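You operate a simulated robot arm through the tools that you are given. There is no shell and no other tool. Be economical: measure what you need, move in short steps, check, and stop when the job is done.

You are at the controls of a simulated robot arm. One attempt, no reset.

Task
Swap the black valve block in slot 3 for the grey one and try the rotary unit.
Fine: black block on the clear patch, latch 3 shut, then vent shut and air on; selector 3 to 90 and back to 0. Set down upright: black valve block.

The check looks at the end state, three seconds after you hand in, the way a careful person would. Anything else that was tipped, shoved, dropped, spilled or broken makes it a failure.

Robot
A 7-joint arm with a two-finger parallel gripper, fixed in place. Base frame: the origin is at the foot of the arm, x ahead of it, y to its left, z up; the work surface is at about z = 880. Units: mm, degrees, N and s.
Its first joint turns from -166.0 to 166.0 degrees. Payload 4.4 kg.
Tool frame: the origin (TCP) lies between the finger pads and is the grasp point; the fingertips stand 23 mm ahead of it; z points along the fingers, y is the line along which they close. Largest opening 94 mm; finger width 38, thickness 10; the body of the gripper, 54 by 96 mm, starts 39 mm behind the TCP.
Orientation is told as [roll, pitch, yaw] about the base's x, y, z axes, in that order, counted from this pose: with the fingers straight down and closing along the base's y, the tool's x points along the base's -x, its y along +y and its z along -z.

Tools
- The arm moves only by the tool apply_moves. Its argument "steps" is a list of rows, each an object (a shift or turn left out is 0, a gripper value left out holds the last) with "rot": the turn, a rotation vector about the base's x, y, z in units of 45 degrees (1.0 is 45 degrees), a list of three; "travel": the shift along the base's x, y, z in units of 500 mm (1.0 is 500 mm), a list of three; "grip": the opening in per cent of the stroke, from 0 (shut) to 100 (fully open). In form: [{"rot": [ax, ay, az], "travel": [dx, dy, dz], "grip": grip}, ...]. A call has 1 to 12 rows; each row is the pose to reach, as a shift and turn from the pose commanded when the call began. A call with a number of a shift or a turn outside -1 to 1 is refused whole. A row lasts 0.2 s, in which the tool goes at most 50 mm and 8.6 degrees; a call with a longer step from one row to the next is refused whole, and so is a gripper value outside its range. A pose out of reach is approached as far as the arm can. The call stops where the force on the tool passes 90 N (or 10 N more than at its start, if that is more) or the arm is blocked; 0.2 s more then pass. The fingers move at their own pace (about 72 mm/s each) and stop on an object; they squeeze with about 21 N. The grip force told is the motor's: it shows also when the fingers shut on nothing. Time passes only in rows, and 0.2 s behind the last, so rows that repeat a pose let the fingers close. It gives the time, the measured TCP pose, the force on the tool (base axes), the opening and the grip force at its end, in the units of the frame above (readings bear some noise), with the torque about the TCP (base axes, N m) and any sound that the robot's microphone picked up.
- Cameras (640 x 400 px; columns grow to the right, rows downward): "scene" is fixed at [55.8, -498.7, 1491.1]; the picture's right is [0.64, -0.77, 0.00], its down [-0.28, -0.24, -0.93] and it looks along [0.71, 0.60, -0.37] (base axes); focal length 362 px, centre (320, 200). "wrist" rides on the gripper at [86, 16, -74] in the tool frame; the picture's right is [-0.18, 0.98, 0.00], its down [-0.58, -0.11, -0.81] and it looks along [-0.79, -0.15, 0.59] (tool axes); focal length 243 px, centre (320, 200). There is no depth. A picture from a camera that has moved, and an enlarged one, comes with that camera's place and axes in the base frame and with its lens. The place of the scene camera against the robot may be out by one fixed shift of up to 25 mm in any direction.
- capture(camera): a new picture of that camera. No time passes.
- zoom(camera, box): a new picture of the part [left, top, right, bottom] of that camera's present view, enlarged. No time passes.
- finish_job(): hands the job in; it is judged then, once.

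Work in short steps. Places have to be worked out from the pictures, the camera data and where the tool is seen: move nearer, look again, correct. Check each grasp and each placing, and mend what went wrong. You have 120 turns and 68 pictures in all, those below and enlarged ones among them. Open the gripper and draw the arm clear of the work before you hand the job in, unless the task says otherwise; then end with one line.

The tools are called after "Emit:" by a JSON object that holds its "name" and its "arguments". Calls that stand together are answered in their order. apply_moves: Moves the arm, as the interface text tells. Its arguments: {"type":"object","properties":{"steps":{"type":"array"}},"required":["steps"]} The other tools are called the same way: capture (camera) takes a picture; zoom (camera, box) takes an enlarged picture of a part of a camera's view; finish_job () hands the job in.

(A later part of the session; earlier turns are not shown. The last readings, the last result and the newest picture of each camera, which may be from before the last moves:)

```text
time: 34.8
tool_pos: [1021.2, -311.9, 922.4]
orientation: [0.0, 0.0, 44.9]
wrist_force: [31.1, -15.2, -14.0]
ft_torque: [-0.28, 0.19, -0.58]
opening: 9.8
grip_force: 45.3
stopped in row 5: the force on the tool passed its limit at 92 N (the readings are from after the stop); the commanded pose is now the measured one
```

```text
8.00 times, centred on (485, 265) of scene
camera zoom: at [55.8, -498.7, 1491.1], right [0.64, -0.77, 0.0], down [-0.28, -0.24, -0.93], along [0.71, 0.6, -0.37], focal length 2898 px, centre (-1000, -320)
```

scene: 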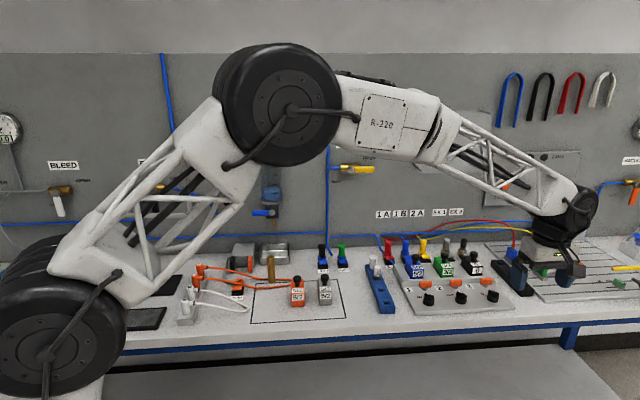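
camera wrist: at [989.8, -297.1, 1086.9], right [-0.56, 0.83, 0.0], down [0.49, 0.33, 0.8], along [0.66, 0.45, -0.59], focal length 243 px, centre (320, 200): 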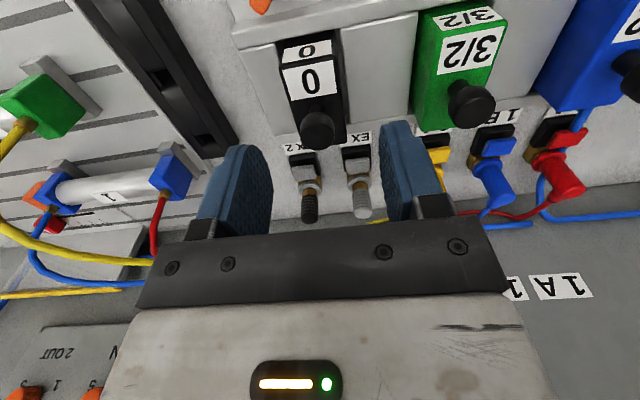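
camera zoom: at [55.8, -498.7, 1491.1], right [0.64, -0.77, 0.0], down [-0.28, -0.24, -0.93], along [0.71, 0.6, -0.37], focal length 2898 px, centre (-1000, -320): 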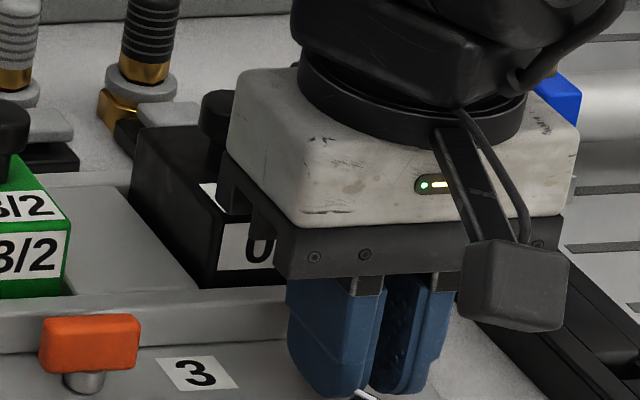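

I release, lift and check the bar.

Emit:
{"name": "apply_moves", "arguments": {"steps": [{"grip": 30}, {"grip": 30}, {"grip": 30, "travel": [0, 0, 0.06]}, {"grip": 50, "travel": [0, 0, 0.16]}, {"grip": 64, "travel": [0.02, 0.06, 0.18]}]}}

Emit:
{"name": "zoom", "arguments": {"camera": "scene", "box": [430, 230, 530, 300]}}

```text
time: 36.0
tool_pos: [1030.5, -282.3, 1013.4]
orientation: [-0.1, 0.1, 44.9]
wrist_force: [0.2, -0.6, -0.4]
ft_torque: [-0.02, -0.02, -0.02]
opening: 60.4
grip_force: 0.0
```

```text
5.71 times, centred on (480, 265) of scene
camera zoom: at [55.8, -498.7, 1491.1], right [0.64, -0.77, 0.0], down [-0.28, -0.24, -0.93], along [0.71, 0.6, -0.37], focal length 2070 px, centre (-594, -171)
```

zoom: 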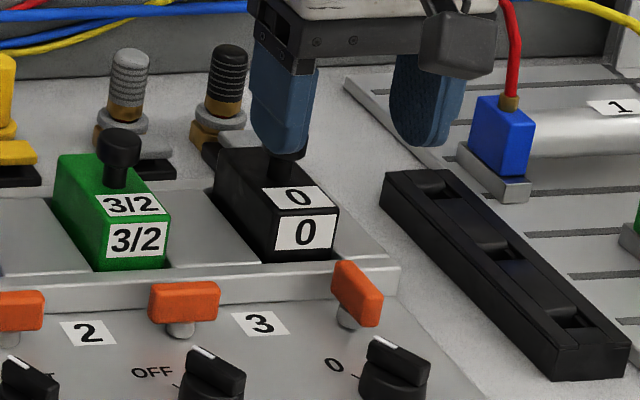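

The bar now points along n, a full 90° from shut. I return to the black block's knob, grip fully and lift.

Emit:
{"name": "apply_moves", "arguments": {"steps": [{"travel": [0.036, 0.036, 0]}, {"travel": [0.073, 0.072, 0]}, {"travel": [0.073, 0.072, -0.045]}, {"travel": [0.073, 0.072, -0.09]}, {"travel": [0.073, 0.072, -0.09], "grip": 40}, {"travel": [0.073, 0.072, -0.09], "grip": 15}, {"travel": [0.073, 0.072, -0.09], "grip": 0}, {"travel": [0.073, 0.072, -0.09], "grip": 0}]}}

Emit:
{"name": "apply_moves", "arguments": {"steps": [{"travel": [0, 0, 0.006]}, {"travel": [0, 0, 0.014]}, {"travel": [0, 0, 0.02]}]}}

```text
time: 37.8
tool_pos: [1065.7, -245.6, 968.7]
orientation: [-0.1, 0.1, 44.9]
wrist_force: [-0.3, -0.7, 0.1]
ft_torque: [0.02, -0.06, 0.0]
opening: 21.4
grip_force: 20.8
```

```text
time: 38.6
tool_pos: [1066.1, -244.9, 979.2]
orientation: [0.0, 0.2, 44.9]
wrist_force: [-0.6, -0.1, -1.3]
ft_torque: [0.01, 0.01, -0.01]
opening: 21.4
grip_force: 21.1
```

It comes up freely with about 1 N. I lift it clear and check.

Emit:
{"name": "apply_moves", "arguments": {"steps": [{"travel": [0, 0, 0.05]}, {"travel": [0, 0, 0.11]}, {"travel": [0, 0, 0.18]}, {"travel": [-0.03, -0.02, 0.25]}]}}

Emit:
{"name": "capture", "arguments": {"camera": "scene"}}

```text
time: 39.6
tool_pos: [1052.0, -255.6, 1101.3]
orientation: [-0.1, 0.1, 44.9]
wrist_force: [0.0, 0.2, -2.2]
ft_torque: [0.04, 0.01, 0.02]
opening: 21.2
grip_force: 21.5
```

```text
27 pictures are left
```

scene: 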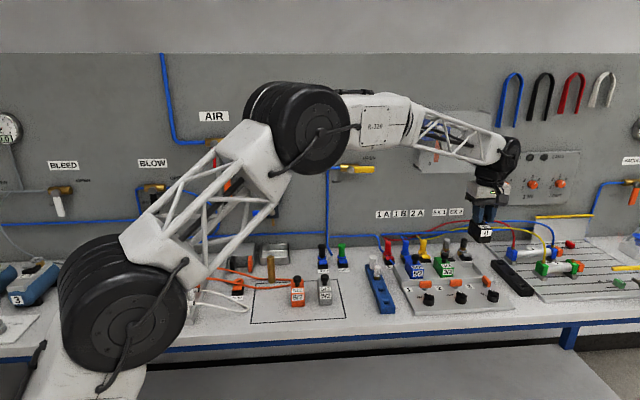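

The black block is out. The clear patch is the outlined rectangle (e≈287–529, n≈435–608), with free room left of the orange block at about e=338, n=510. I carry it there at height.

Emit:
{"name": "apply_moves", "arguments": {"steps": [{"travel": [-0.065, 0.054, 0]}, {"travel": [-0.13, 0.108, 0]}, {"travel": [-0.195, 0.162, 0]}, {"travel": [-0.26, 0.216, 0]}, {"travel": [-0.325, 0.27, 0]}, {"travel": [-0.39, 0.324, 0]}, {"travel": [-0.455, 0.378, 0]}]}}

Emit:
{"name": "apply_moves", "arguments": {"steps": [{"travel": [-0.065, 0.054, 0]}, {"travel": [-0.13, 0.108, 0]}, {"travel": [-0.195, 0.162, 0]}, {"travel": [-0.26, 0.216, 0]}, {"travel": [-0.325, 0.27, 0]}, {"travel": [-0.39, 0.324, 0]}, {"travel": [-0.45, 0.377, 0]}, {"travel": [-0.45, 0.377, -0.08]}, {"travel": [-0.45, 0.377, -0.16]}, {"travel": [-0.45, 0.377, -0.2]}]}}

Emit:
{"name": "capture", "arguments": {"camera": "wrist"}}

Emit:
{"name": "zoom", "arguments": {"camera": "scene", "box": [180, 220, 380, 345]}}

```text
time: 41.2
tool_pos: [822.4, -65.8, 1102.1]
orientation: [-0.1, 0.1, 44.9]
wrist_force: [0.2, 0.4, -2.1]
ft_torque: [-0.02, 0.0, -0.02]
opening: 21.5
grip_force: 21.1
```

```text
time: 43.4
tool_pos: [599.4, 121.2, 1002.4]
orientation: [-0.1, 0.1, 44.9]
wrist_force: [1.0, 0.0, -1.2]
ft_torque: [0.0, 0.02, 0.0]
opening: 21.5
grip_force: 21.1
```

```text
26 pictures are left
camera wrist: at [526.0, 73.0, 1078.4], right [-0.56, 0.83, 0.0], down [0.49, 0.33, 0.81], along [0.67, 0.45, -0.59], focal length 243 px, centre (320, 200)
```

wrist: 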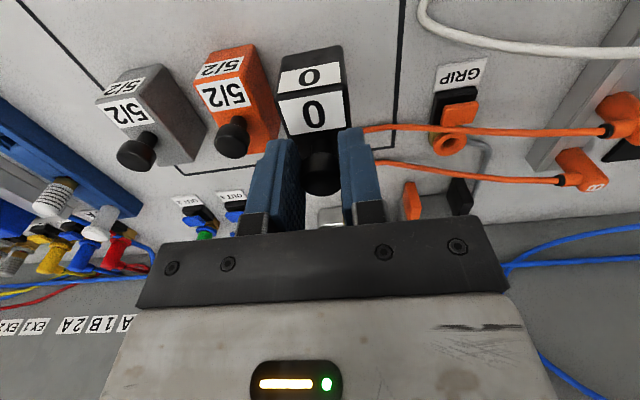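

```text
3.20 times, centred on (280, 282) of scene
camera zoom: at [55.8, -498.7, 1491.1], right [0.64, -0.77, 0.0], down [-0.28, -0.24, -0.93], along [0.71, 0.6, -0.37], focal length 1159 px, centre (448, -64)
```

zoom: 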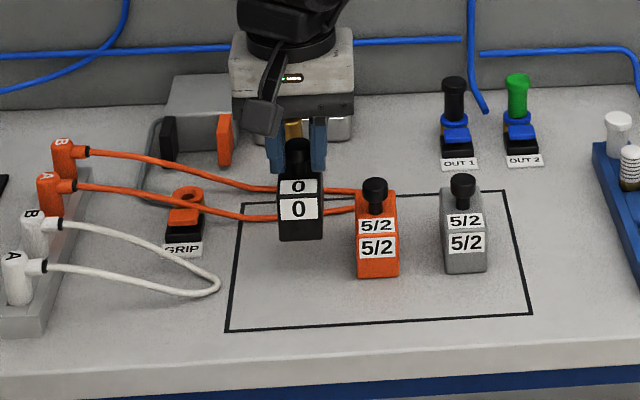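

The spot is good; I shift 8 mm left and 10 mm forward for margin and lower toward the bench.

Emit:
{"name": "apply_moves", "arguments": {"steps": [{"travel": [-0.0254, -0.0028, 0]}, {"travel": [-0.0254, -0.0028, -0.04]}, {"travel": [-0.0254, -0.0028, -0.08]}, {"travel": [-0.0254, -0.0028, -0.092]}, {"travel": [-0.0254, -0.0028, -0.096]}]}}

Emit:
{"name": "zoom", "arguments": {"camera": "scene", "box": [230, 240, 350, 315]}}

```text
time: 44.6
tool_pos: [586.5, 120.5, 955.6]
orientation: [-0.3, -0.1, 44.9]
wrist_force: [-4.9, -3.4, 18.5]
ft_torque: [0.06, 0.22, 0.01]
opening: 21.4
grip_force: 21.4
```

```text
5.33 times, centred on (290, 278) of scene
camera zoom: at [55.8, -498.7, 1491.1], right [0.64, -0.77, 0.0], down [-0.28, -0.24, -0.93], along [0.71, 0.6, -0.37], focal length 1932 px, centre (480, -213)
```

zoom: 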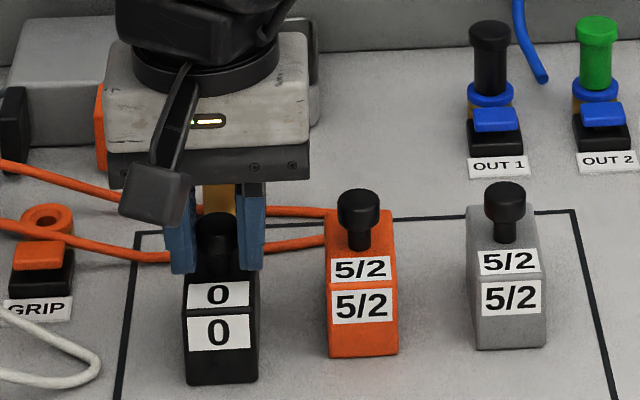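

The block is on the bench (18 N at z≈956). I ease up 1 mm, open and lift away.

Emit:
{"name": "apply_moves", "arguments": {"steps": [{"travel": [0, 0, 0.002]}, {"travel": [0, 0, 0.003], "grip": 35}, {"travel": [0, 0, 0.003], "grip": 45}, {"travel": [0, 0, 0.003], "grip": 45}, {"travel": [0, 0, 0.04], "grip": 45}, {"travel": [0, 0, 0.12], "grip": 64}]}}

Emit:
{"name": "capture", "arguments": {"camera": "wrist"}}

```text
time: 46.0
tool_pos: [587.4, 122.2, 1015.2]
orientation: [-0.1, 0.1, 44.9]
wrist_force: [0.1, 0.6, -0.4]
ft_torque: [-0.04, 0.01, -0.01]
opening: 60.3
grip_force: 0.0
```

```text
23 pictures are left
camera wrist: at [514.3, 72.4, 1090.8], right [-0.56, 0.83, 0.0], down [0.49, 0.34, 0.81], along [0.67, 0.45, -0.59], focal length 243 px, centre (320, 200)
```

wrist: 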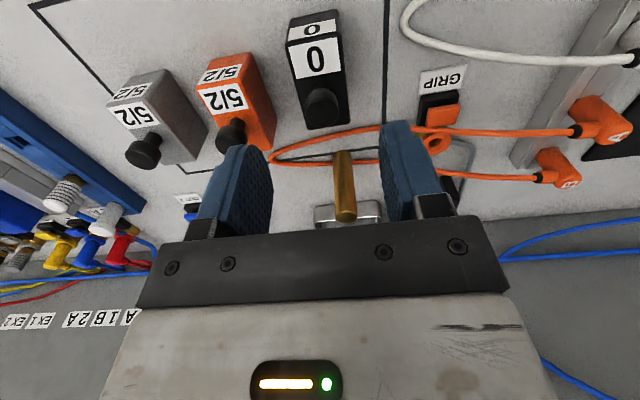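

The black block stands upright inside the patch. Grey's knob is at about e=471, n=517, so I move above it and check.

Emit:
{"name": "apply_moves", "arguments": {"steps": [{"travel": [0.055, -0.045, 0.01]}, {"travel": [0.11, -0.09, 0.01]}, {"travel": [0.165, -0.135, 0.01]}, {"travel": [0.222, -0.18, 0]}, {"travel": [0.222, -0.18, 0]}]}}

Emit:
{"name": "capture", "arguments": {"camera": "wrist"}}

```text
time: 47.2
tool_pos: [698.5, 31.0, 1014.5]
orientation: [-0.1, 0.1, 45.0]
wrist_force: [0.6, -0.4, 0.9]
ft_torque: [0.01, 0.0, -0.02]
opening: 60.1
grip_force: 0.1
```

```text
22 pictures are left
camera wrist: at [625.4, -17.2, 1091.1], right [-0.56, 0.83, 0.0], down [0.49, 0.34, 0.81], along [0.67, 0.45, -0.59], focal length 243 px, centre (320, 200)
```

wrist: 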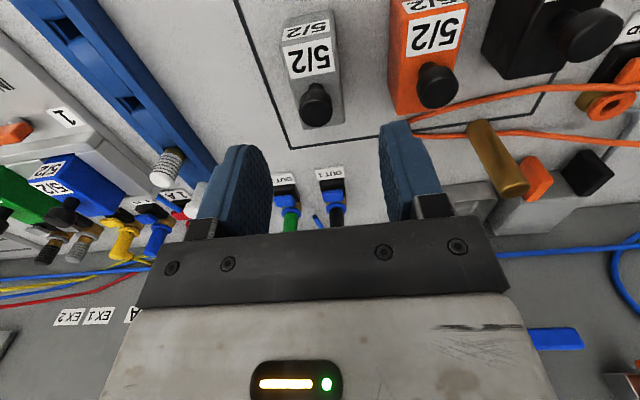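

Centring correction of about 4 mm; I lower to z≈956 and grip the grey knob.

Emit:
{"name": "apply_moves", "arguments": {"steps": [{"travel": [0.002, -0.008, -0.03]}, {"travel": [0.002, -0.008, -0.08]}, {"travel": [0.002, -0.008, -0.115]}, {"travel": [0.002, -0.008, -0.115], "grip": 40}, {"travel": [0.002, -0.008, -0.115], "grip": 15}, {"travel": [0.002, -0.008, -0.115], "grip": 0}, {"travel": [0.002, -0.008, -0.115], "grip": 0}]}}

Emit:
{"name": "apply_moves", "arguments": {"steps": [{"travel": [0, 0, 0.02]}, {"travel": [0, 0, 0.08]}, {"travel": [0, 0, 0.16]}, {"travel": [0, 0, 0.24]}, {"travel": [0, 0, 0.29]}]}}

Emit:
{"name": "capture", "arguments": {"camera": "wrist"}}

```text
time: 48.8
tool_pos: [697.2, 26.8, 958.2]
orientation: [0.0, 0.0, 44.8]
wrist_force: [0.8, -0.7, -0.6]
ft_torque: [0.01, -0.05, 0.01]
opening: 21.4
grip_force: 20.8
```

```text
time: 50.0
tool_pos: [699.3, 26.8, 1102.5]
orientation: [0.0, 0.1, 44.9]
wrist_force: [0.6, -0.4, -0.6]
ft_torque: [-0.02, 0.04, -0.04]
opening: 21.7
grip_force: 21.2
```

```text
21 pictures are left
camera wrist: at [625.9, -20.6, 1178.5], right [-0.56, 0.83, 0.0], down [0.49, 0.34, 0.81], along [0.67, 0.45, -0.59], focal length 243 px, centre (320, 200)
```

wrist: 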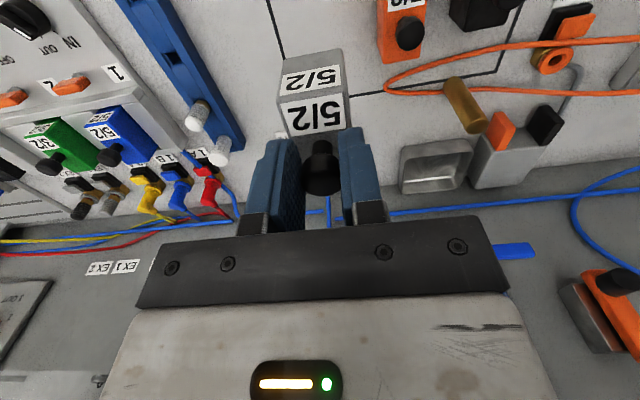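

Grey is held with the same in-hand pose as the black was. I carry it back above slot 3 at (1065.8,-245.4).

Emit:
{"name": "apply_moves", "arguments": {"steps": [{"travel": [0.0733, -0.0544, 0]}, {"travel": [0.1466, -0.1089, 0]}, {"travel": [0.2199, -0.1633, 0]}, {"travel": [0.2932, -0.2178, 0]}, {"travel": [0.3665, -0.2722, 0]}, {"travel": [0.4398, -0.3266, 0]}, {"travel": [0.5131, -0.3811, 0]}, {"travel": [0.5864, -0.4355, 0]}, {"travel": [0.6597, -0.49, 0]}, {"travel": [0.733, -0.5444, 0]}, {"travel": [0.733, -0.5444, 0]}]}}

Emit:
{"name": "apply_moves", "arguments": {"steps": [{"travel": [0, 0, -0.08]}, {"travel": [0, 0, -0.16]}, {"travel": [0, 0, -0.19]}, {"travel": [0, 0, -0.19]}]}}

Emit:
{"name": "zoom", "arguments": {"camera": "scene", "box": [430, 220, 530, 290]}}

Emit:
{"name": "zoom", "arguments": {"camera": "wrist", "box": [220, 0, 420, 180]}}

```text
time: 52.4
tool_pos: [1066.3, -244.9, 1101.6]
orientation: [-0.1, 0.1, 44.9]
wrist_force: [-0.1, 0.5, -1.7]
ft_torque: [-0.01, 0.03, 0.01]
opening: 21.2
grip_force: 21.2
```

```text
time: 53.4
tool_pos: [1064.8, -245.5, 1009.1]
orientation: [-0.1, 0.0, 44.9]
wrist_force: [0.0, -0.4, -1.1]
ft_torque: [-0.01, 0.0, -0.07]
opening: 21.3
grip_force: 21.2
```

```text
5.71 times, centred on (480, 255) of scene
camera zoom: at [55.8, -498.7, 1491.1], right [0.64, -0.77, 0.0], down [-0.28, -0.24, -0.93], along [0.71, 0.6, -0.37], focal length 2070 px, centre (-594, -114)
```

zoom: 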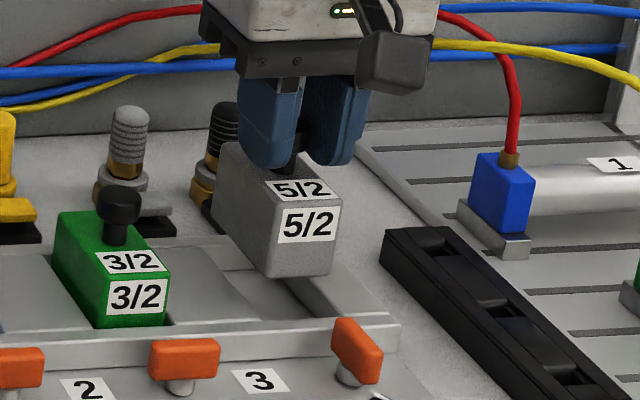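

```text
2.22 times, centred on (320, 90) of wrist
camera zoom: at [992.3, -293.8, 1083.5], right [-0.56, 0.83, 0.0], down [0.49, 0.34, 0.81], along [0.67, 0.45, -0.59], focal length 539 px, centre (320, 444)
```

zoom: 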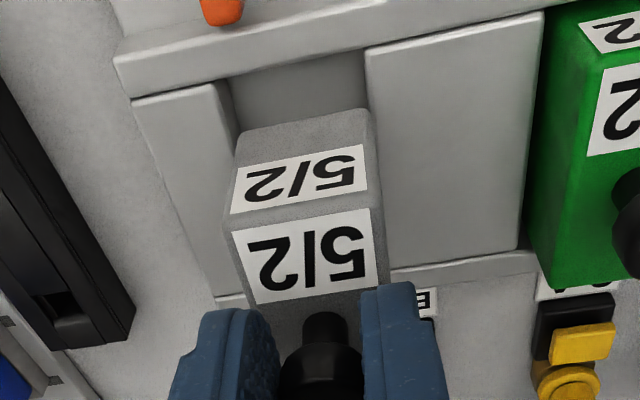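

It lines up with the channel. I lower gently to the seated height (about z=970).

Emit:
{"name": "apply_moves", "arguments": {"steps": [{"travel": [0.001, 0, -0.036]}, {"travel": [0.001, 0, -0.056]}, {"travel": [0.001, 0, -0.068]}, {"travel": [0.001, 0, -0.076]}, {"travel": [0.001, 0, -0.08]}]}}

```text
time: 54.6
tool_pos: [1066.4, -246.0, 970.0]
orientation: [-0.2, -0.1, 44.9]
wrist_force: [-3.3, -3.9, 17.3]
ft_torque: [0.04, 0.3, -0.02]
opening: 21.5
grip_force: 20.6
```

Contact is at the expected height. I release, lift and check seating.

Emit:
{"name": "apply_moves", "arguments": {"steps": [{"travel": [0, 0, 0.002]}, {"travel": [0, 0, 0.002], "grip": 40}, {"travel": [0, 0, 0.002], "grip": 50}, {"travel": [0, 0, 0.002], "grip": 55}, {"travel": [0, 0, 0.05]}, {"travel": [0, 0, 0.1]}, {"travel": [-0.04, -0.05, 0.1]}]}}

Emit:
{"name": "zoom", "arguments": {"camera": "scene", "box": [430, 220, 530, 290]}}

```text
time: 56.2
tool_pos: [1045.0, -269.0, 1016.9]
orientation: [-0.1, 0.2, 45.0]
wrist_force: [-0.3, 0.0, -0.9]
ft_torque: [-0.01, 0.01, 0.02]
opening: 51.5
grip_force: 0.0
```

```text
5.71 times, centred on (480, 255) of scene
camera zoom: at [55.8, -498.7, 1491.1], right [0.64, -0.77, 0.0], down [-0.28, -0.24, -0.93], along [0.71, 0.6, -0.37], focal length 2070 px, centre (-594, -114)
```

zoom: 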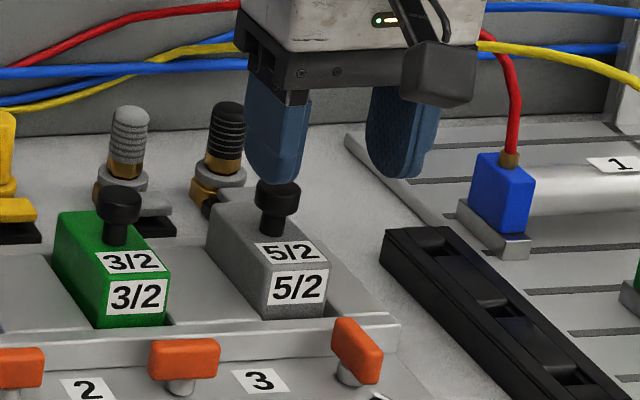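

The block is in the channel but seems about 4 mm left of where the black one sat. I back off and look at the gaps from the front.

Emit:
{"name": "apply_moves", "arguments": {"steps": [{"travel": [-0.05, -0.05, 0.03]}, {"travel": [-0.11, -0.11, 0.05]}, {"travel": [-0.16, -0.16, 0.05]}]}}

Emit:
{"name": "zoom", "arguments": {"camera": "wrist", "box": [230, 80, 430, 210]}}

```text
time: 57.0
tool_pos: [964.7, -350.0, 1041.8]
orientation: [-0.1, 0.0, 45.0]
wrist_force: [0.2, 0.9, -0.2]
ft_torque: [-0.02, -0.03, 0.0]
opening: 51.6
grip_force: 0.1
```

```text
3.08 times, centred on (330, 145) of wrist
camera zoom: at [892.4, -398.2, 1117.7], right [-0.56, 0.83, 0.0], down [0.49, 0.34, 0.81], along [0.67, 0.45, -0.59], focal length 746 px, centre (289, 369)
```

zoom: 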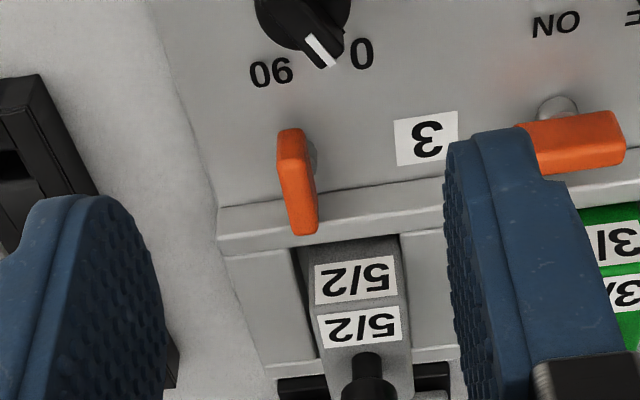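

The block sits against the left side, with all the slack (about 4 mm) on the right. I re-grip the knob with the tool centred at e≈930 so the squeeze centres it.

Emit:
{"name": "apply_moves", "arguments": {"steps": [{"travel": [0.06, 0.06, 0]}, {"travel": [0.12, 0.12, 0]}, {"travel": [0.18, 0.18, 0]}, {"travel": [0.206, 0.205, 0]}, {"travel": [0.206, 0.205, -0.05]}, {"travel": [0.206, 0.205, -0.1]}, {"travel": [0.206, 0.205, -0.142]}, {"travel": [0.206, 0.205, -0.142], "grip": 35}, {"travel": [0.206, 0.205, -0.142], "grip": 15}, {"travel": [0.206, 0.205, -0.142], "grip": 0}, {"travel": [0.206, 0.205, -0.142], "grip": 0}]}}

```text
time: 59.4
tool_pos: [1067.8, -247.5, 971.9]
orientation: [-0.1, 0.1, 44.9]
wrist_force: [0.6, 0.4, -0.5]
ft_torque: [0.0, 0.01, 0.01]
opening: 21.5
grip_force: 21.7
```

The squeeze moved it with no side force. Now the latch: open, rise, and go to the pose where I let go of the bar at (1021,-312), gripping its sides.

Emit:
{"name": "apply_moves", "arguments": {"steps": [{"grip": 30}, {"grip": 40}, {"grip": 40, "travel": [0, 0, 0.05]}, {"grip": 40, "travel": [0, 0, 0.1]}, {"grip": 30, "travel": [-0.0466, -0.0644, 0.1]}, {"grip": 30, "travel": [-0.0932, -0.1288, 0.06]}, {"grip": 30, "travel": [-0.0932, -0.1288, -0.02]}, {"grip": 30, "travel": [-0.0932, -0.1288, -0.098]}, {"grip": 30, "travel": [-0.0932, -0.1288, -0.098]}]}}

Emit:
{"name": "zoom", "arguments": {"camera": "scene", "box": [430, 230, 530, 300]}}

```text
time: 61.4
tool_pos: [1021.7, -313.2, 922.9]
orientation: [-0.2, 0.1, 44.9]
wrist_force: [-0.4, -1.0, -0.3]
ft_torque: [0.01, 0.01, 0.01]
opening: 28.1
grip_force: 0.1
```

```text
5.71 times, centred on (480, 265) of scene
camera zoom: at [55.8, -498.7, 1491.1], right [0.64, -0.77, 0.0], down [-0.28, -0.24, -0.93], along [0.71, 0.6, -0.37], focal length 2070 px, centre (-594, -171)
```

zoom: 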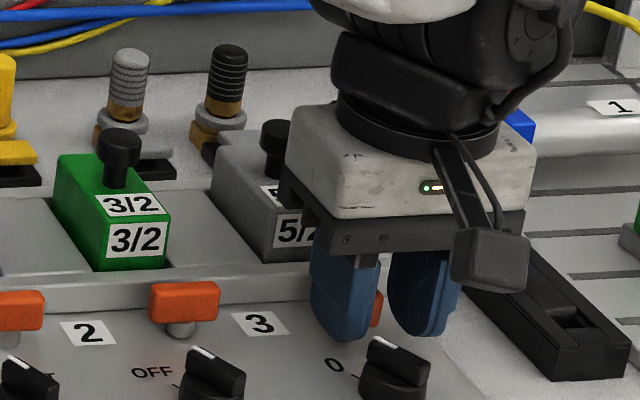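

The bar is between the fingers. I close and turn it back 45° clockwise on the known arc.

Emit:
{"name": "apply_moves", "arguments": {"steps": [{"grip": 15}, {"grip": 2}, {"grip": 2}, {"rot": [0, 0, -0.167], "travel": [-0.0028, 0.0032, 0]}, {"rot": [0, 0, -0.333], "travel": [-0.0052, 0.0068, 0]}, {"rot": [0, 0, -0.5], "travel": [-0.0072, 0.0108, 0]}, {"rot": [0, 0, -0.667], "travel": [-0.0086, 0.015, 0]}, {"rot": [0, 0, -0.833], "travel": [-0.0094, 0.0192, 0]}, {"rot": [0, 0, -1.0], "travel": [-0.0098, 0.0234, 0]}, {"rot": [0, 0, -1.0], "travel": [-0.0098, 0.0234, 0]}]}}

```text
time: 63.6
tool_pos: [1016.6, -299.8, 923.6]
orientation: [-0.1, 0.0, -0.2]
wrist_force: [-5.8, 20.4, 0.6]
ft_torque: [0.34, 0.07, 0.32]
opening: 10.8
grip_force: 10.0
```

The bar followed to 45°. I turn 8° more, release, rise, and set up the closed fingers crosswise (yaw -45°) in front of the bar to push it flush.

Emit:
{"name": "apply_moves", "arguments": {"steps": [{"rot": [0, 0, -0.09], "travel": [0, 0.002, 0]}, {"rot": [0, 0, -0.178], "travel": [0, 0.004, 0]}, {"rot": [0, 0, -0.178], "travel": [0, 0.004, 0], "grip": 30}, {"rot": [0, 0, -0.178], "travel": [0, 0.004, 0], "grip": 30}, {"rot": [0, 0, -0.178], "travel": [0, 0.004, 0.07], "grip": 30}, {"rot": [0, 0, -0.178], "travel": [0, 0.004, 0.15], "grip": 30}, {"rot": [0, 0, -0.34], "travel": [0.002, -0.01, 0.15], "grip": 0}, {"rot": [0, 0, -0.5], "travel": [0.004, -0.025, 0.15], "grip": 0}, {"rot": [0, 0, -0.66], "travel": [0.006, -0.04, 0.15], "grip": 0}, {"rot": [0, 0, -0.82], "travel": [0.008, -0.05, 0.15], "grip": 0}, {"rot": [0, 0, -0.996], "travel": [0.0104, -0.058, 0.15], "grip": 0}, {"rot": [0, 0, -0.996], "travel": [0.0104, -0.058, 0.08], "grip": 0}]}}

Emit:
{"name": "zoom", "arguments": {"camera": "scene", "box": [430, 230, 530, 300]}}

```text
time: 66.2
tool_pos: [1022.5, -329.2, 963.8]
orientation: [-0.1, 0.0, -45.1]
wrist_force: [0.1, 0.5, 0.5]
ft_torque: [0.0, 0.03, -0.01]
opening: 0.0
grip_force: 20.7
```

```text
5.71 times, centred on (480, 265) of scene
camera zoom: at [55.8, -498.7, 1491.1], right [0.64, -0.77, 0.0], down [-0.28, -0.24, -0.93], along [0.71, 0.6, -0.37], focal length 2070 px, centre (-594, -171)
```

zoom: 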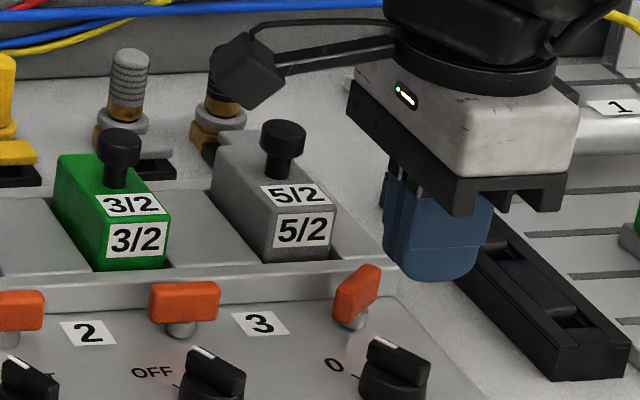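

The grey block now sits where the black one did. I descend and push the bar toward the wall in small steps.

Emit:
{"name": "apply_moves", "arguments": {"steps": [{"travel": [0, 0, -0.05]}, {"travel": [0, 0, -0.082]}, {"travel": [0.007, 0.007, -0.082]}, {"travel": [0.012, 0.012, -0.082]}, {"travel": [0.016, 0.016, -0.082]}, {"travel": [0.019, 0.019, -0.082]}]}}

Emit:
{"name": "zoom", "arguments": {"camera": "scene", "box": [430, 230, 530, 300]}}

```text
time: 67.6
tool_pos: [1031.1, -321.6, 921.9]
orientation: [-0.1, 0.1, -44.9]
wrist_force: [-28.6, -13.2, 5.3]
ft_torque: [-0.04, 0.28, 0.62]
opening: 0.2
grip_force: 20.5
```

```text
5.71 times, centred on (480, 265) of scene
camera zoom: at [55.8, -498.7, 1491.1], right [0.64, -0.77, 0.0], down [-0.28, -0.24, -0.93], along [0.71, 0.6, -0.37], focal length 2070 px, centre (-594, -171)
```

zoom: 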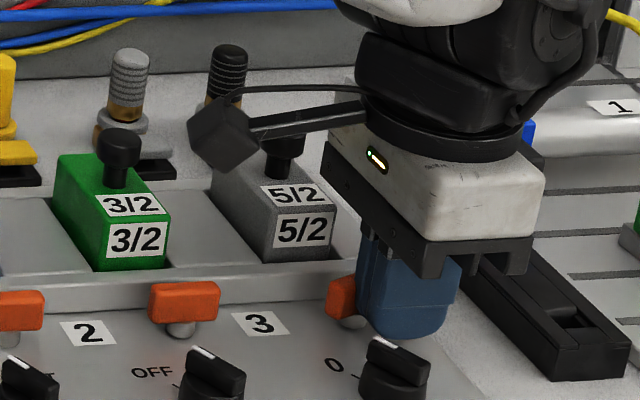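

Emit:
{"name": "apply_moves", "arguments": {"steps": [{"travel": [0.001, 0.001, 0]}, {"travel": [0.003, 0.003, 0]}, {"travel": [0.004, 0.004, 0]}]}}

Emit:
{"name": "apply_moves", "arguments": {"steps": [{"travel": [-0.02, -0.02, 0]}, {"travel": [-0.02, -0.02, 0.08]}, {"travel": [-0.02, -0.02, 0.15]}, {"travel": [0.03, -0.07, 0.2]}]}}

Emit:
{"name": "zoom", "arguments": {"camera": "scene", "box": [430, 230, 530, 300]}}

```text
time: 68.4
tool_pos: [1030.8, -319.2, 921.8]
orientation: [-0.3, 0.3, -44.9]
wrist_force: [-26.8, -6.6, 9.4]
ft_torque: [0.06, 0.12, 0.52]
opening: 0.1
grip_force: 21.7
stopped in row 3: the force on the tool passed its limit at 93 N (the readings are from after the stop); the commanded pose is now the measured one
```

```text
time: 69.4
tool_pos: [1047.3, -353.0, 1019.2]
orientation: [-0.3, 0.2, -45.0]
wrist_force: [-0.1, 0.1, 0.9]
ft_torque: [0.03, 0.03, 0.01]
opening: 0.1
grip_force: 21.0
```

```text
5.71 times, centred on (480, 265) of scene
camera zoom: at [55.8, -498.7, 1491.1], right [0.64, -0.77, 0.0], down [-0.28, -0.24, -0.93], along [0.71, 0.6, -0.37], focal length 2070 px, centre (-594, -171)
```

zoom: 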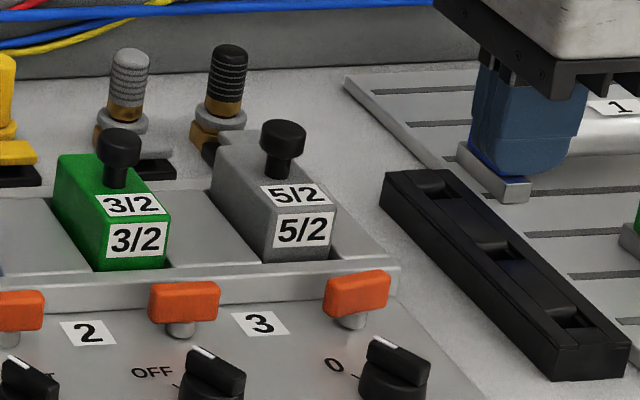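

The bar is almost shut, about 10° short. I'll finish by gripping its ends at yaw 45° and giving a slight clockwise twist.

Emit:
{"name": "apply_moves", "arguments": {"steps": [{"rot": [0, 0, 0.17], "grip": 40}, {"rot": [0, 0, 0.34], "grip": 64}, {"rot": [0, 0, 0.5], "grip": 64}, {"rot": [0, 0, 0.67]}, {"rot": [0, 0, 0.84]}, {"rot": [0, 0, 1.0]}]}}

Emit:
{"name": "apply_moves", "arguments": {"steps": [{"rot": [0, 0, 0.17], "travel": [-0.005, 0.016, 0]}, {"rot": [0, 0, 0.34], "travel": [-0.01, 0.034, 0]}, {"rot": [0, 0, 0.5], "travel": [-0.016, 0.05, 0]}, {"rot": [0, 0, 0.67], "travel": [-0.022, 0.07, 0]}, {"rot": [0, 0, 0.84], "travel": [-0.028, 0.09, 0]}, {"rot": [0, 0, 1.0], "travel": [-0.0316, 0.1024, 0]}, {"rot": [0, 0, 1.0], "travel": [-0.0316, 0.1024, -0.09]}, {"rot": [0, 0, 1.0], "travel": [-0.0316, 0.1024, -0.16]}, {"rot": [0, 0, 1.0], "travel": [-0.0316, 0.1024, -0.194]}, {"rot": [0, 0, 1.0], "travel": [-0.0316, 0.1024, -0.194], "grip": 42}, {"rot": [0, 0, 1.0], "travel": [-0.0316, 0.1024, -0.194], "grip": 25}, {"rot": [0, 0, 1.0], "travel": [-0.0316, 0.1024, -0.194], "grip": 25}]}}

```text
time: 70.8
tool_pos: [1047.4, -354.6, 1021.7]
orientation: [-0.1, 0.2, 0.2]
wrist_force: [0.7, 0.4, 0.4]
ft_torque: [0.01, 0.0, -0.03]
opening: 60.1
grip_force: 0.1
```

```text
time: 73.4
tool_pos: [1030.4, -302.6, 923.9]
orientation: [-0.2, 0.1, 45.0]
wrist_force: [-22.3, 33.2, 10.9]
ft_torque: [0.7, 0.63, 0.06]
opening: 34.9
grip_force: 44.9
```

Emit:
{"name": "apply_moves", "arguments": {"steps": [{"rot": [0, 0, -0.06], "travel": [-0.002, 0.002, 0]}, {"rot": [0, 0, -0.12], "travel": [-0.002, 0.002, 0]}, {"rot": [0, 0, -0.18], "travel": [-0.002, 0.002, 0]}, {"rot": [0, 0, -0.18], "travel": [-0.002, 0.002, 0]}]}}

Emit:
{"name": "apply_moves", "arguments": {"steps": [{"grip": 50}, {"grip": 64}, {"grip": 64, "travel": [0, 0, 0.08]}, {"rot": [0, 0, 0.16], "grip": 64, "travel": [-0.04, -0.04, 0.16]}, {"rot": [0, 0, 0.18], "grip": 50, "travel": [-0.1, -0.1, 0.2]}, {"rot": [0, 0, 0.18], "grip": 50, "travel": [-0.17, -0.17, 0.24]}]}}

Emit:
{"name": "zoom", "arguments": {"camera": "wrist", "box": [230, 70, 430, 210]}}

```text
time: 74.4
tool_pos: [1030.6, -302.6, 923.7]
orientation: [-0.3, 0.2, 37.0]
wrist_force: [26.5, 32.5, -3.0]
ft_torque: [0.97, -0.29, 0.13]
opening: 34.9
grip_force: 44.9
```

```text
refused: row 6 steps farther than a row can; nothing moved
```

```text
2.86 times, centred on (330, 140) of wrist
camera zoom: at [951.3, -339.3, 999.7], right [-0.44, 0.9, -0.01], down [0.53, 0.27, 0.81], along [0.72, 0.35, -0.59], focal length 693 px, centre (291, 371)
```

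zoom: 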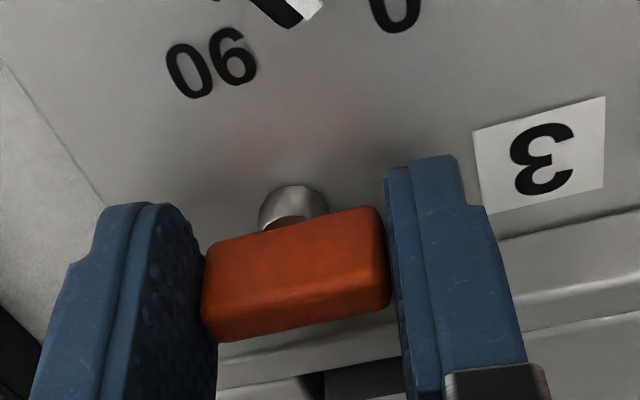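

The bar now looks parallel to the lip. I twist a little further to confirm the stop, then release.

Emit:
{"name": "apply_moves", "arguments": {"steps": [{"rot": [0, 0, -0.06]}, {"rot": [0, 0, -0.12]}, {"rot": [0, 0, -0.16]}, {"rot": [0, 0, -0.16]}]}}

Emit:
{"name": "apply_moves", "arguments": {"steps": [{"grip": 50}, {"grip": 64}, {"grip": 64, "travel": [0, 0, 0.08]}, {"rot": [0, 0, 0.16], "grip": 64, "travel": [-0.03, -0.03, 0.14]}, {"rot": [0, 0, 0.34], "grip": 50, "travel": [-0.08, -0.08, 0.16]}, {"rot": [0, 0, 0.34], "grip": 50, "travel": [-0.14, -0.14, 0.18]}]}}

Emit:
{"name": "zoom", "arguments": {"camera": "wrist", "box": [230, 60, 430, 200]}}

```text
time: 75.4
tool_pos: [1027.7, -302.5, 924.0]
orientation: [-0.1, 0.4, 29.7]
wrist_force: [-69.1, 38.5, 13.1]
ft_torque: [0.5, 1.3, 1.09]
opening: 35.6
grip_force: 45.5
```

```text
time: 76.8
tool_pos: [958.4, -370.6, 1014.0]
orientation: [-0.2, 0.2, 45.2]
wrist_force: [-0.2, 0.2, -0.4]
ft_torque: [0.02, -0.03, 0.0]
opening: 47.0
grip_force: 0.0
```

```text
2.86 times, centred on (330, 130) of wrist
camera zoom: at [886.3, -419.7, 1089.0], right [-0.57, 0.82, 0.0], down [0.49, 0.34, 0.8], along [0.66, 0.45, -0.59], focal length 693 px, centre (291, 400)
```

zoom: 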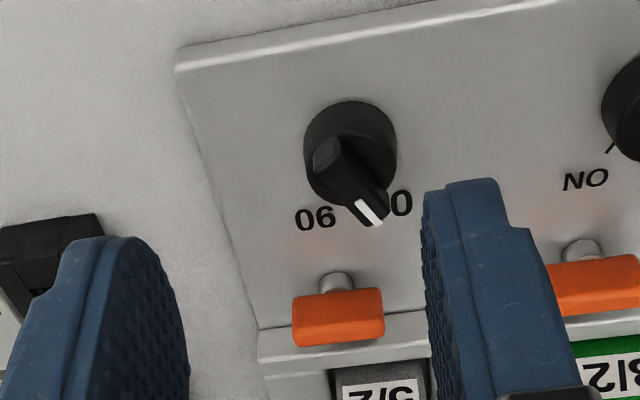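

Latch 3 is shut against its stop with 1.1 N m. Next the vent: I close the fingers, tilt 60° toward the wall and move in front of the vent valve at about e≈580, z≈1172.

Emit:
{"name": "apply_moves", "arguments": {"steps": [{"rot": [0.1, -0.1, 0], "travel": [-0.02, 0.083, 0.04], "grip": 0}, {"rot": [0.2, -0.2, 0], "travel": [-0.04, 0.166, 0.08], "grip": 0}, {"rot": [0.3, -0.3, 0], "travel": [-0.06, 0.25, 0.12]}, {"rot": [0.4, -0.4, 0], "travel": [-0.08, 0.333, 0.15]}, {"rot": [0.5, -0.5, 0], "travel": [-0.1, 0.416, 0.18]}, {"rot": [0.6, -0.6, 0], "travel": [-0.12, 0.5, 0.21]}, {"rot": [0.7, -0.7, 0], "travel": [-0.14, 0.583, 0.24]}, {"rot": [0.8, -0.8, 0], "travel": [-0.16, 0.666, 0.27]}, {"rot": [0.9, -0.9, 0], "travel": [-0.18, 0.73, 0.27]}, {"rot": [0.943, -0.943, 0], "travel": [-0.19, 0.769, 0.27]}, {"rot": [0.943, -0.943, 0], "travel": [-0.19, 0.769, 0.27]}]}}

Emit:
{"name": "capture", "arguments": {"camera": "wrist"}}

```text
time: 79.2
tool_pos: [864.7, 11.6, 1147.3]
orientation: [-0.4, -59.8, 45.1]
wrist_force: [0.1, 0.3, 0.5]
ft_torque: [0.01, -0.03, -0.02]
opening: 0.1
grip_force: 20.8
```

```text
10 pictures are left
camera wrist: at [777.0, -51.8, 1112.9], right [-0.63, 0.76, 0.16], down [-0.21, -0.36, 0.91], along [0.75, 0.54, 0.39], focal length 243 px, centre (320, 200)
```

wrist: 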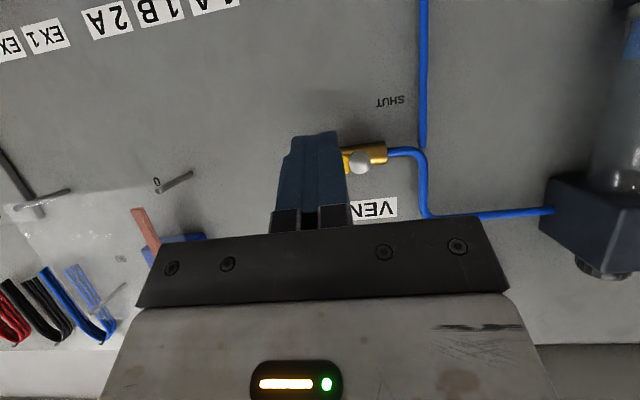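

The vent nut is at about e=579, n=750, z=1177, with the handle lying to the right (open) and "SHUT" below. I go above the handle's outer half and start down onto it.

Emit:
{"name": "apply_moves", "arguments": {"steps": [{"travel": [0.022, -0.022, 0.088]}, {"travel": [0.0438, -0.0438, 0.176]}, {"travel": [0.1004, 0.0128, 0.176]}, {"travel": [0.157, 0.0694, 0.176]}, {"travel": [0.2136, 0.126, 0.176]}, {"travel": [0.2136, 0.126, 0.15]}, {"travel": [0.2136, 0.126, 0.1274]}]}}

Emit:
{"name": "zoom", "arguments": {"camera": "scene", "box": [310, 110, 430, 190]}}

```text
time: 80.8
tool_pos: [972.0, 74.7, 1212.8]
orientation: [-0.4, -59.9, 45.1]
wrist_force: [-0.1, -0.1, 0.1]
ft_torque: [-0.02, 0.01, 0.0]
opening: 0.1
grip_force: 20.6
```

```text
5.00 times, centred on (370, 150) of scene
camera zoom: at [55.8, -498.7, 1491.1], right [0.64, -0.77, 0.0], down [-0.28, -0.24, -0.93], along [0.71, 0.6, -0.37], focal length 1811 px, centre (70, 450)
```

zoom: 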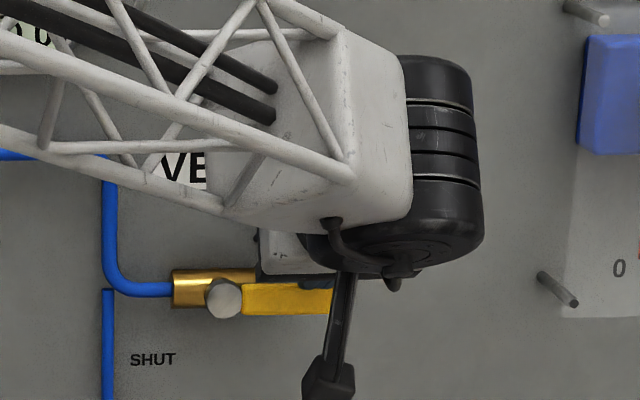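

The finger is just above the handle's outer half. I push it down along its arc.

Emit:
{"name": "apply_moves", "arguments": {"steps": [{"travel": [0, 0, -0.024]}, {"travel": [-0.0014, 0.0014, -0.048]}, {"travel": [-0.0084, 0.0084, -0.07]}, {"travel": [-0.0198, 0.0198, -0.088]}, {"travel": [-0.034, 0.034, -0.102]}, {"travel": [-0.0494, 0.0494, -0.11]}, {"travel": [-0.056, 0.056, -0.112]}, {"travel": [-0.06, 0.06, -0.112]}]}}

```text
time: 82.5
tool_pos: [947.6, 100.1, 1157.5]
orientation: [-0.8, -59.9, 44.9]
wrist_force: [36.4, -7.8, -4.5]
ft_torque: [0.02, 0.33, -0.72]
opening: 0.0
grip_force: 21.1
stopped in row 8: the force on the tool passed its limit at 102 N (the readings are from after the stop); the commanded pose is now the measured one
```

The handle went to its stop, straight down. I back off to the right, retreat from the wall and move left toward the AIR valve.

Emit:
{"name": "apply_moves", "arguments": {"steps": [{"travel": [0.0212, -0.0212, 0]}, {"travel": [-0.0495, -0.0919, 0]}, {"travel": [-0.1202, -0.1626, 0]}, {"travel": [-0.1909, -0.2333, 0]}, {"travel": [-0.2588, -0.1654, 0.012]}, {"travel": [-0.3267, -0.0975, 0.024]}, {"travel": [-0.3946, -0.0296, 0.036]}, {"travel": [-0.4625, 0.0383, 0.048]}, {"travel": [-0.5304, 0.1062, 0.06]}, {"travel": [-0.5983, 0.1741, 0.072]}, {"travel": [-0.6662, 0.242, 0.084]}, {"travel": [-0.7341, 0.3099, 0.091]}]}}

Emit:
{"name": "capture", "arguments": {"camera": "wrist"}}

```text
time: 85.1
tool_pos: [577.5, 255.6, 1203.6]
orientation: [-0.7, -59.9, 45.0]
wrist_force: [0.6, 0.4, 0.2]
ft_torque: [0.0, 0.05, 0.01]
opening: 0.0
grip_force: 20.9
```

```text
8 pictures are left
camera wrist: at [488.9, 192.7, 1167.0], right [-0.62, 0.77, 0.15], down [-0.22, -0.36, 0.91], along [0.75, 0.53, 0.39], focal length 243 px, centre (320, 200)
```

wrist: 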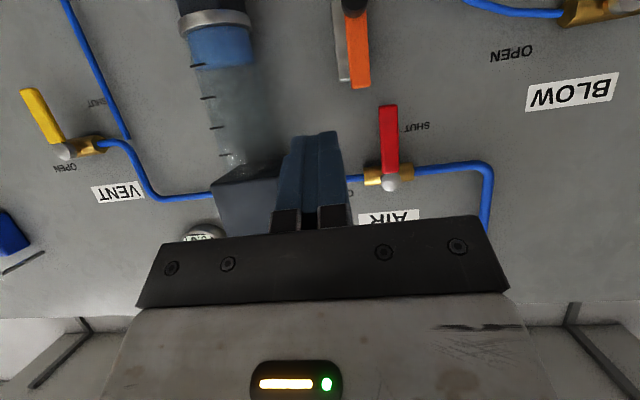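

The vent handle now points down (shut). The air nut is at e≈171, z≈1269 with its handle down, so I go in on its left side.

Emit:
{"name": "apply_moves", "arguments": {"steps": [{"travel": [-0.0594, 0.0594, 0]}, {"travel": [-0.1196, 0.1196, 0.003]}, {"travel": [-0.0517, 0.1875, 0.003]}, {"travel": [0.0162, 0.2554, 0.003]}, {"travel": [0.0841, 0.3233, 0.003]}, {"travel": [0.0841, 0.3233, 0.003]}]}}

Emit:
{"name": "apply_moves", "arguments": {"steps": [{"travel": [0.0113, -0.0113, 0]}, {"travel": [0.028, -0.028, 0]}, {"travel": [0.045, -0.045, 0.002]}, {"travel": [0.0604, -0.0604, 0.012]}, {"travel": [0.0735, -0.0735, 0.028]}, {"travel": [0.0834, -0.0834, 0.048]}, {"travel": [0.0891, -0.0891, 0.07]}, {"travel": [0.0891, -0.0891, 0.08]}, {"travel": [0.0891, -0.0891, 0.088]}]}}

Emit:
{"name": "zoom", "arguments": {"camera": "scene", "box": [190, 80, 390, 205]}}

```text
time: 86.5
tool_pos: [621.5, 419.0, 1206.3]
orientation: [-0.8, -59.9, 45.0]
wrist_force: [-0.1, -0.5, 0.5]
ft_torque: [0.01, -0.02, 0.0]
opening: 0.0
grip_force: 20.7
```

```text
time: 88.5
tool_pos: [666.5, 373.2, 1249.4]
orientation: [-0.7, -59.9, 45.0]
wrist_force: [-1.4, -5.0, -3.8]
ft_torque: [-0.02, 0.05, -0.03]
opening: 0.1
grip_force: 21.4
```

```text
3.20 times, centred on (290, 142) of scene
camera zoom: at [55.8, -498.7, 1491.1], right [0.64, -0.77, 0.0], down [-0.28, -0.24, -0.93], along [0.71, 0.6, -0.37], focal length 1159 px, centre (416, 384)
```

zoom: 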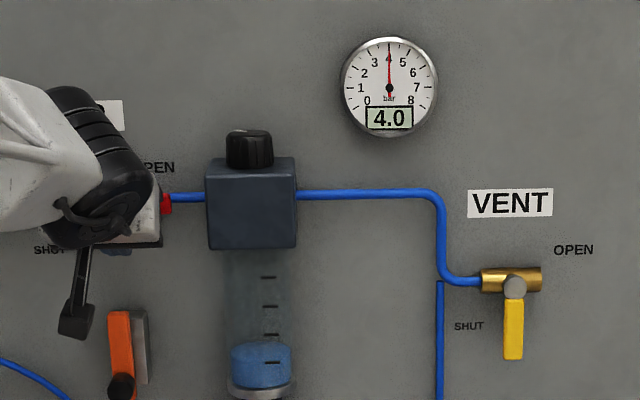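

4.0 bar on the gauge, and the vent is straight down. The air handle is a few degrees short of horizontal, so I push up gently to the stop.

Emit:
{"name": "apply_moves", "arguments": {"steps": [{"travel": [0, 0, 0.006]}, {"travel": [0, 0, 0.012]}, {"travel": [0, 0, 0.018]}, {"travel": [0, 0, 0.022]}]}}

```text
time: 89.6
tool_pos: [664.5, 373.9, 1249.1]
orientation: [-0.3, -59.2, 44.7]
wrist_force: [-4.4, -2.0, -4.3]
ft_torque: [-0.07, 0.0, -0.01]
opening: 0.3
grip_force: 20.8
stopped in row 4: the force on the tool passed its limit at 91 N (the readings are from after the stop); the commanded pose is now the measured one
```

The air valve is at its stop. I retreat from the wall, level the tool and travel to selector 3 at about (979,-335).

Emit:
{"name": "apply_moves", "arguments": {"steps": [{"travel": [0, 0, -0.02]}, {"travel": [-0.065, -0.065, -0.02]}, {"travel": [-0.13, -0.13, -0.02]}, {"travel": [-0.19, -0.19, -0.02]}, {"rot": [-0.118, 0.118, 0], "travel": [-0.1235, -0.2565, -0.04]}, {"rot": [-0.236, 0.236, 0], "travel": [-0.057, -0.323, -0.06]}, {"rot": [-0.354, 0.354, 0], "travel": [0.0095, -0.3895, -0.08]}, {"rot": [-0.472, 0.472, 0], "travel": [0.076, -0.456, -0.1]}, {"rot": [-0.59, 0.59, 0], "travel": [0.1425, -0.5225, -0.12]}, {"rot": [-0.708, 0.708, 0], "travel": [0.209, -0.589, -0.14]}, {"rot": [-0.826, 0.826, 0], "travel": [0.2755, -0.6555, -0.16]}, {"rot": [-0.935, 0.935, 0], "travel": [0.342, -0.722, -0.18]}]}}

```text
time: 92.2
tool_pos: [835.3, 10.3, 1162.7]
orientation: [-0.6, 0.4, 44.9]
wrist_force: [-0.3, -0.3, 0.7]
ft_torque: [0.07, 0.0, -0.02]
opening: 0.0
grip_force: 21.0
```

Emit:
{"name": "apply_moves", "arguments": {"steps": [{"rot": [0, 0, 0.111], "travel": [0.0318, -0.0768, -0.036], "grip": 40}, {"rot": [0, 0, 0.222], "travel": [0.0637, -0.1536, -0.072]}, {"rot": [0, 0, 0.333], "travel": [0.0955, -0.2303, -0.108]}, {"rot": [0, 0, 0.444], "travel": [0.1274, -0.3071, -0.144]}, {"rot": [0, 0, 0.556], "travel": [0.1592, -0.3839, -0.18]}, {"rot": [0, 0, 0.667], "travel": [0.1911, -0.4607, -0.216]}, {"rot": [0, 0, 0.778], "travel": [0.2229, -0.5374, -0.252]}, {"rot": [0, 0, 0.889], "travel": [0.2548, -0.6142, -0.288]}, {"rot": [0, 0, 1.0], "travel": [0.2866, -0.691, -0.324]}, {"rot": [0, 0, 1.0], "travel": [0.2866, -0.691, -0.4]}, {"rot": [0, 0, 1.0], "travel": [0.2866, -0.691, -0.43]}]}}

Emit:
{"name": "zoom", "arguments": {"camera": "scene", "box": [440, 240, 540, 310]}}

```text
time: 94.6
tool_pos: [979.6, -334.0, 946.3]
orientation: [-0.5, 0.2, 89.9]
wrist_force: [-0.4, 0.2, -0.5]
ft_torque: [0.0, 0.0, 0.0]
opening: 37.9
grip_force: 0.1
```

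```text
5.71 times, centred on (490, 275) of scene
camera zoom: at [55.8, -498.7, 1491.1], right [0.64, -0.77, 0.0], down [-0.28, -0.24, -0.93], along [0.71, 0.6, -0.37], focal length 2070 px, centre (-651, -229)
```

zoom: 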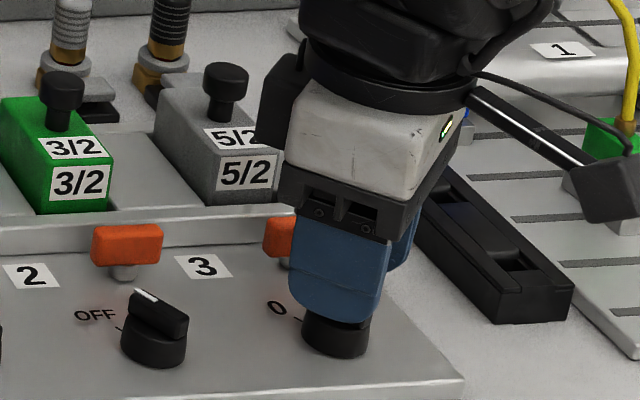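

The fingers straddle the ridge of selector 3. I lower 12 mm, watch the force and close on the ridge.

Emit:
{"name": "apply_moves", "arguments": {"steps": [{"travel": [0, 0, -0.012]}, {"travel": [0, 0, -0.024]}, {"travel": [0, 0, -0.024], "grip": 20}, {"travel": [0, 0, -0.024], "grip": 0}, {"travel": [0, 0, -0.024], "grip": 0}]}}

```text
time: 95.8
tool_pos: [981.1, -333.4, 934.9]
orientation: [-0.6, 0.3, 89.9]
wrist_force: [42.0, -5.7, -8.3]
ft_torque: [-0.57, -0.62, -0.56]
opening: 18.3
grip_force: 21.0
```

The opening of 18 mm and the side force mean the ridge isn't square to my fingers; the pointer angle is smaller than 45°. I release, move aside and take a close look to measure it.

Emit:
{"name": "apply_moves", "arguments": {"steps": [{"grip": 25}, {"grip": 40}, {"grip": 40, "travel": [0, 0, 0.07]}, {"grip": 40, "travel": [0.02, -0.06, 0.14]}, {"grip": 40, "travel": [0.04, -0.14, 0.16]}, {"grip": 40, "travel": [0.06, -0.22, 0.16]}]}}

Emit:
{"name": "zoom", "arguments": {"camera": "scene", "box": [470, 270, 520, 310]}}

```text
time: 97.2
tool_pos: [1009.1, -444.2, 1014.4]
orientation: [-0.6, 0.3, 89.8]
wrist_force: [0.2, -0.2, -0.1]
ft_torque: [-0.03, 0.01, 0.01]
opening: 37.6
grip_force: 0.1
```

```text
10.00 times, centred on (495, 290) of scene
camera zoom: at [55.8, -498.7, 1491.1], right [0.64, -0.77, 0.0], down [-0.28, -0.24, -0.93], along [0.71, 0.6, -0.37], focal length 3623 px, centre (-1430, -700)
```

zoom: 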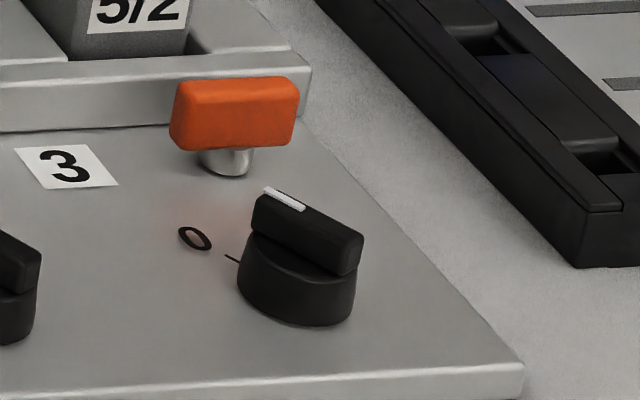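

The pointer is 30° left of straight-back, so the ridge needs yaw 75° (and the 90 mark likely yaw 15°). I go back with that yaw and grip the ridge.

Emit:
{"name": "apply_moves", "arguments": {"steps": [{"rot": [0, 0, -0.11], "travel": [-0.02, 0.07, 0]}, {"rot": [0, 0, -0.22], "travel": [-0.04, 0.14, 0]}, {"rot": [0, 0, -0.33], "travel": [-0.0602, 0.2144, 0]}, {"rot": [0, 0, -0.33], "travel": [-0.0602, 0.2144, -0.09]}, {"rot": [0, 0, -0.33], "travel": [-0.0602, 0.2144, -0.14]}, {"rot": [0, 0, -0.33], "travel": [-0.0602, 0.2144, -0.162]}, {"rot": [0, 0, -0.33], "travel": [-0.0602, 0.2144, -0.162], "grip": 20}, {"rot": [0, 0, -0.33], "travel": [-0.0602, 0.2144, -0.162], "grip": 0}, {"rot": [0, 0, -0.33], "travel": [-0.0602, 0.2144, -0.162], "grip": 0}]}}

```text
time: 99.2
tool_pos: [980.7, -335.8, 932.4]
orientation: [-0.6, 0.3, 74.9]
wrist_force: [26.9, -8.0, -5.0]
ft_torque: [-0.12, -0.23, -0.11]
opening: 9.9
grip_force: 45.4
```

Gripped at 9.9 mm, square on the ridge. I relieve the side load and turn clockwise in two stages toward 90.

Emit:
{"name": "apply_moves", "arguments": {"steps": [{"rot": [0, 0, -0.11], "travel": [0.004, -0.001, 0]}, {"rot": [0, 0, -0.22], "travel": [0.004, -0.001, 0]}, {"rot": [0, 0, -0.333], "travel": [0.004, -0.001, 0]}, {"rot": [0, 0, -0.333], "travel": [0.004, -0.001, 0]}]}}

```text
time: 100.2
tool_pos: [979.6, -337.2, 933.0]
orientation: [-0.4, 0.3, 59.9]
wrist_force: [-75.6, 27.9, 21.6]
ft_torque: [1.14, 1.33, 0.23]
opening: 10.0
grip_force: 44.6
```

The relief shift was too much; I undo it and re-read before continuing.

Emit:
{"name": "apply_moves", "arguments": {"steps": [{"travel": [-0.003, 0, 0]}, {"travel": [-0.005, 0.001, -0.001]}, {"travel": [-0.005, 0.001, -0.001]}]}}

```text
time: 101.0
tool_pos: [979.3, -336.8, 933.7]
orientation: [-0.7, 0.2, 60.0]
wrist_force: [-11.0, 18.9, 7.4]
ft_torque: [0.1, 0.65, 0.09]
opening: 9.8
grip_force: 45.3
```

Emit:
{"name": "apply_moves", "arguments": {"steps": [{"rot": [0, 0, -0.11]}, {"rot": [0, 0, -0.22]}, {"rot": [0, 0, -0.333]}, {"rot": [0, 0, -0.333]}]}}

```text
time: 102.0
tool_pos: [978.3, -336.4, 933.4]
orientation: [-0.6, 0.2, 45.1]
wrist_force: [-1.5, 32.3, 10.8]
ft_torque: [1.48, -0.4, 0.08]
opening: 10.0
grip_force: 45.1
```

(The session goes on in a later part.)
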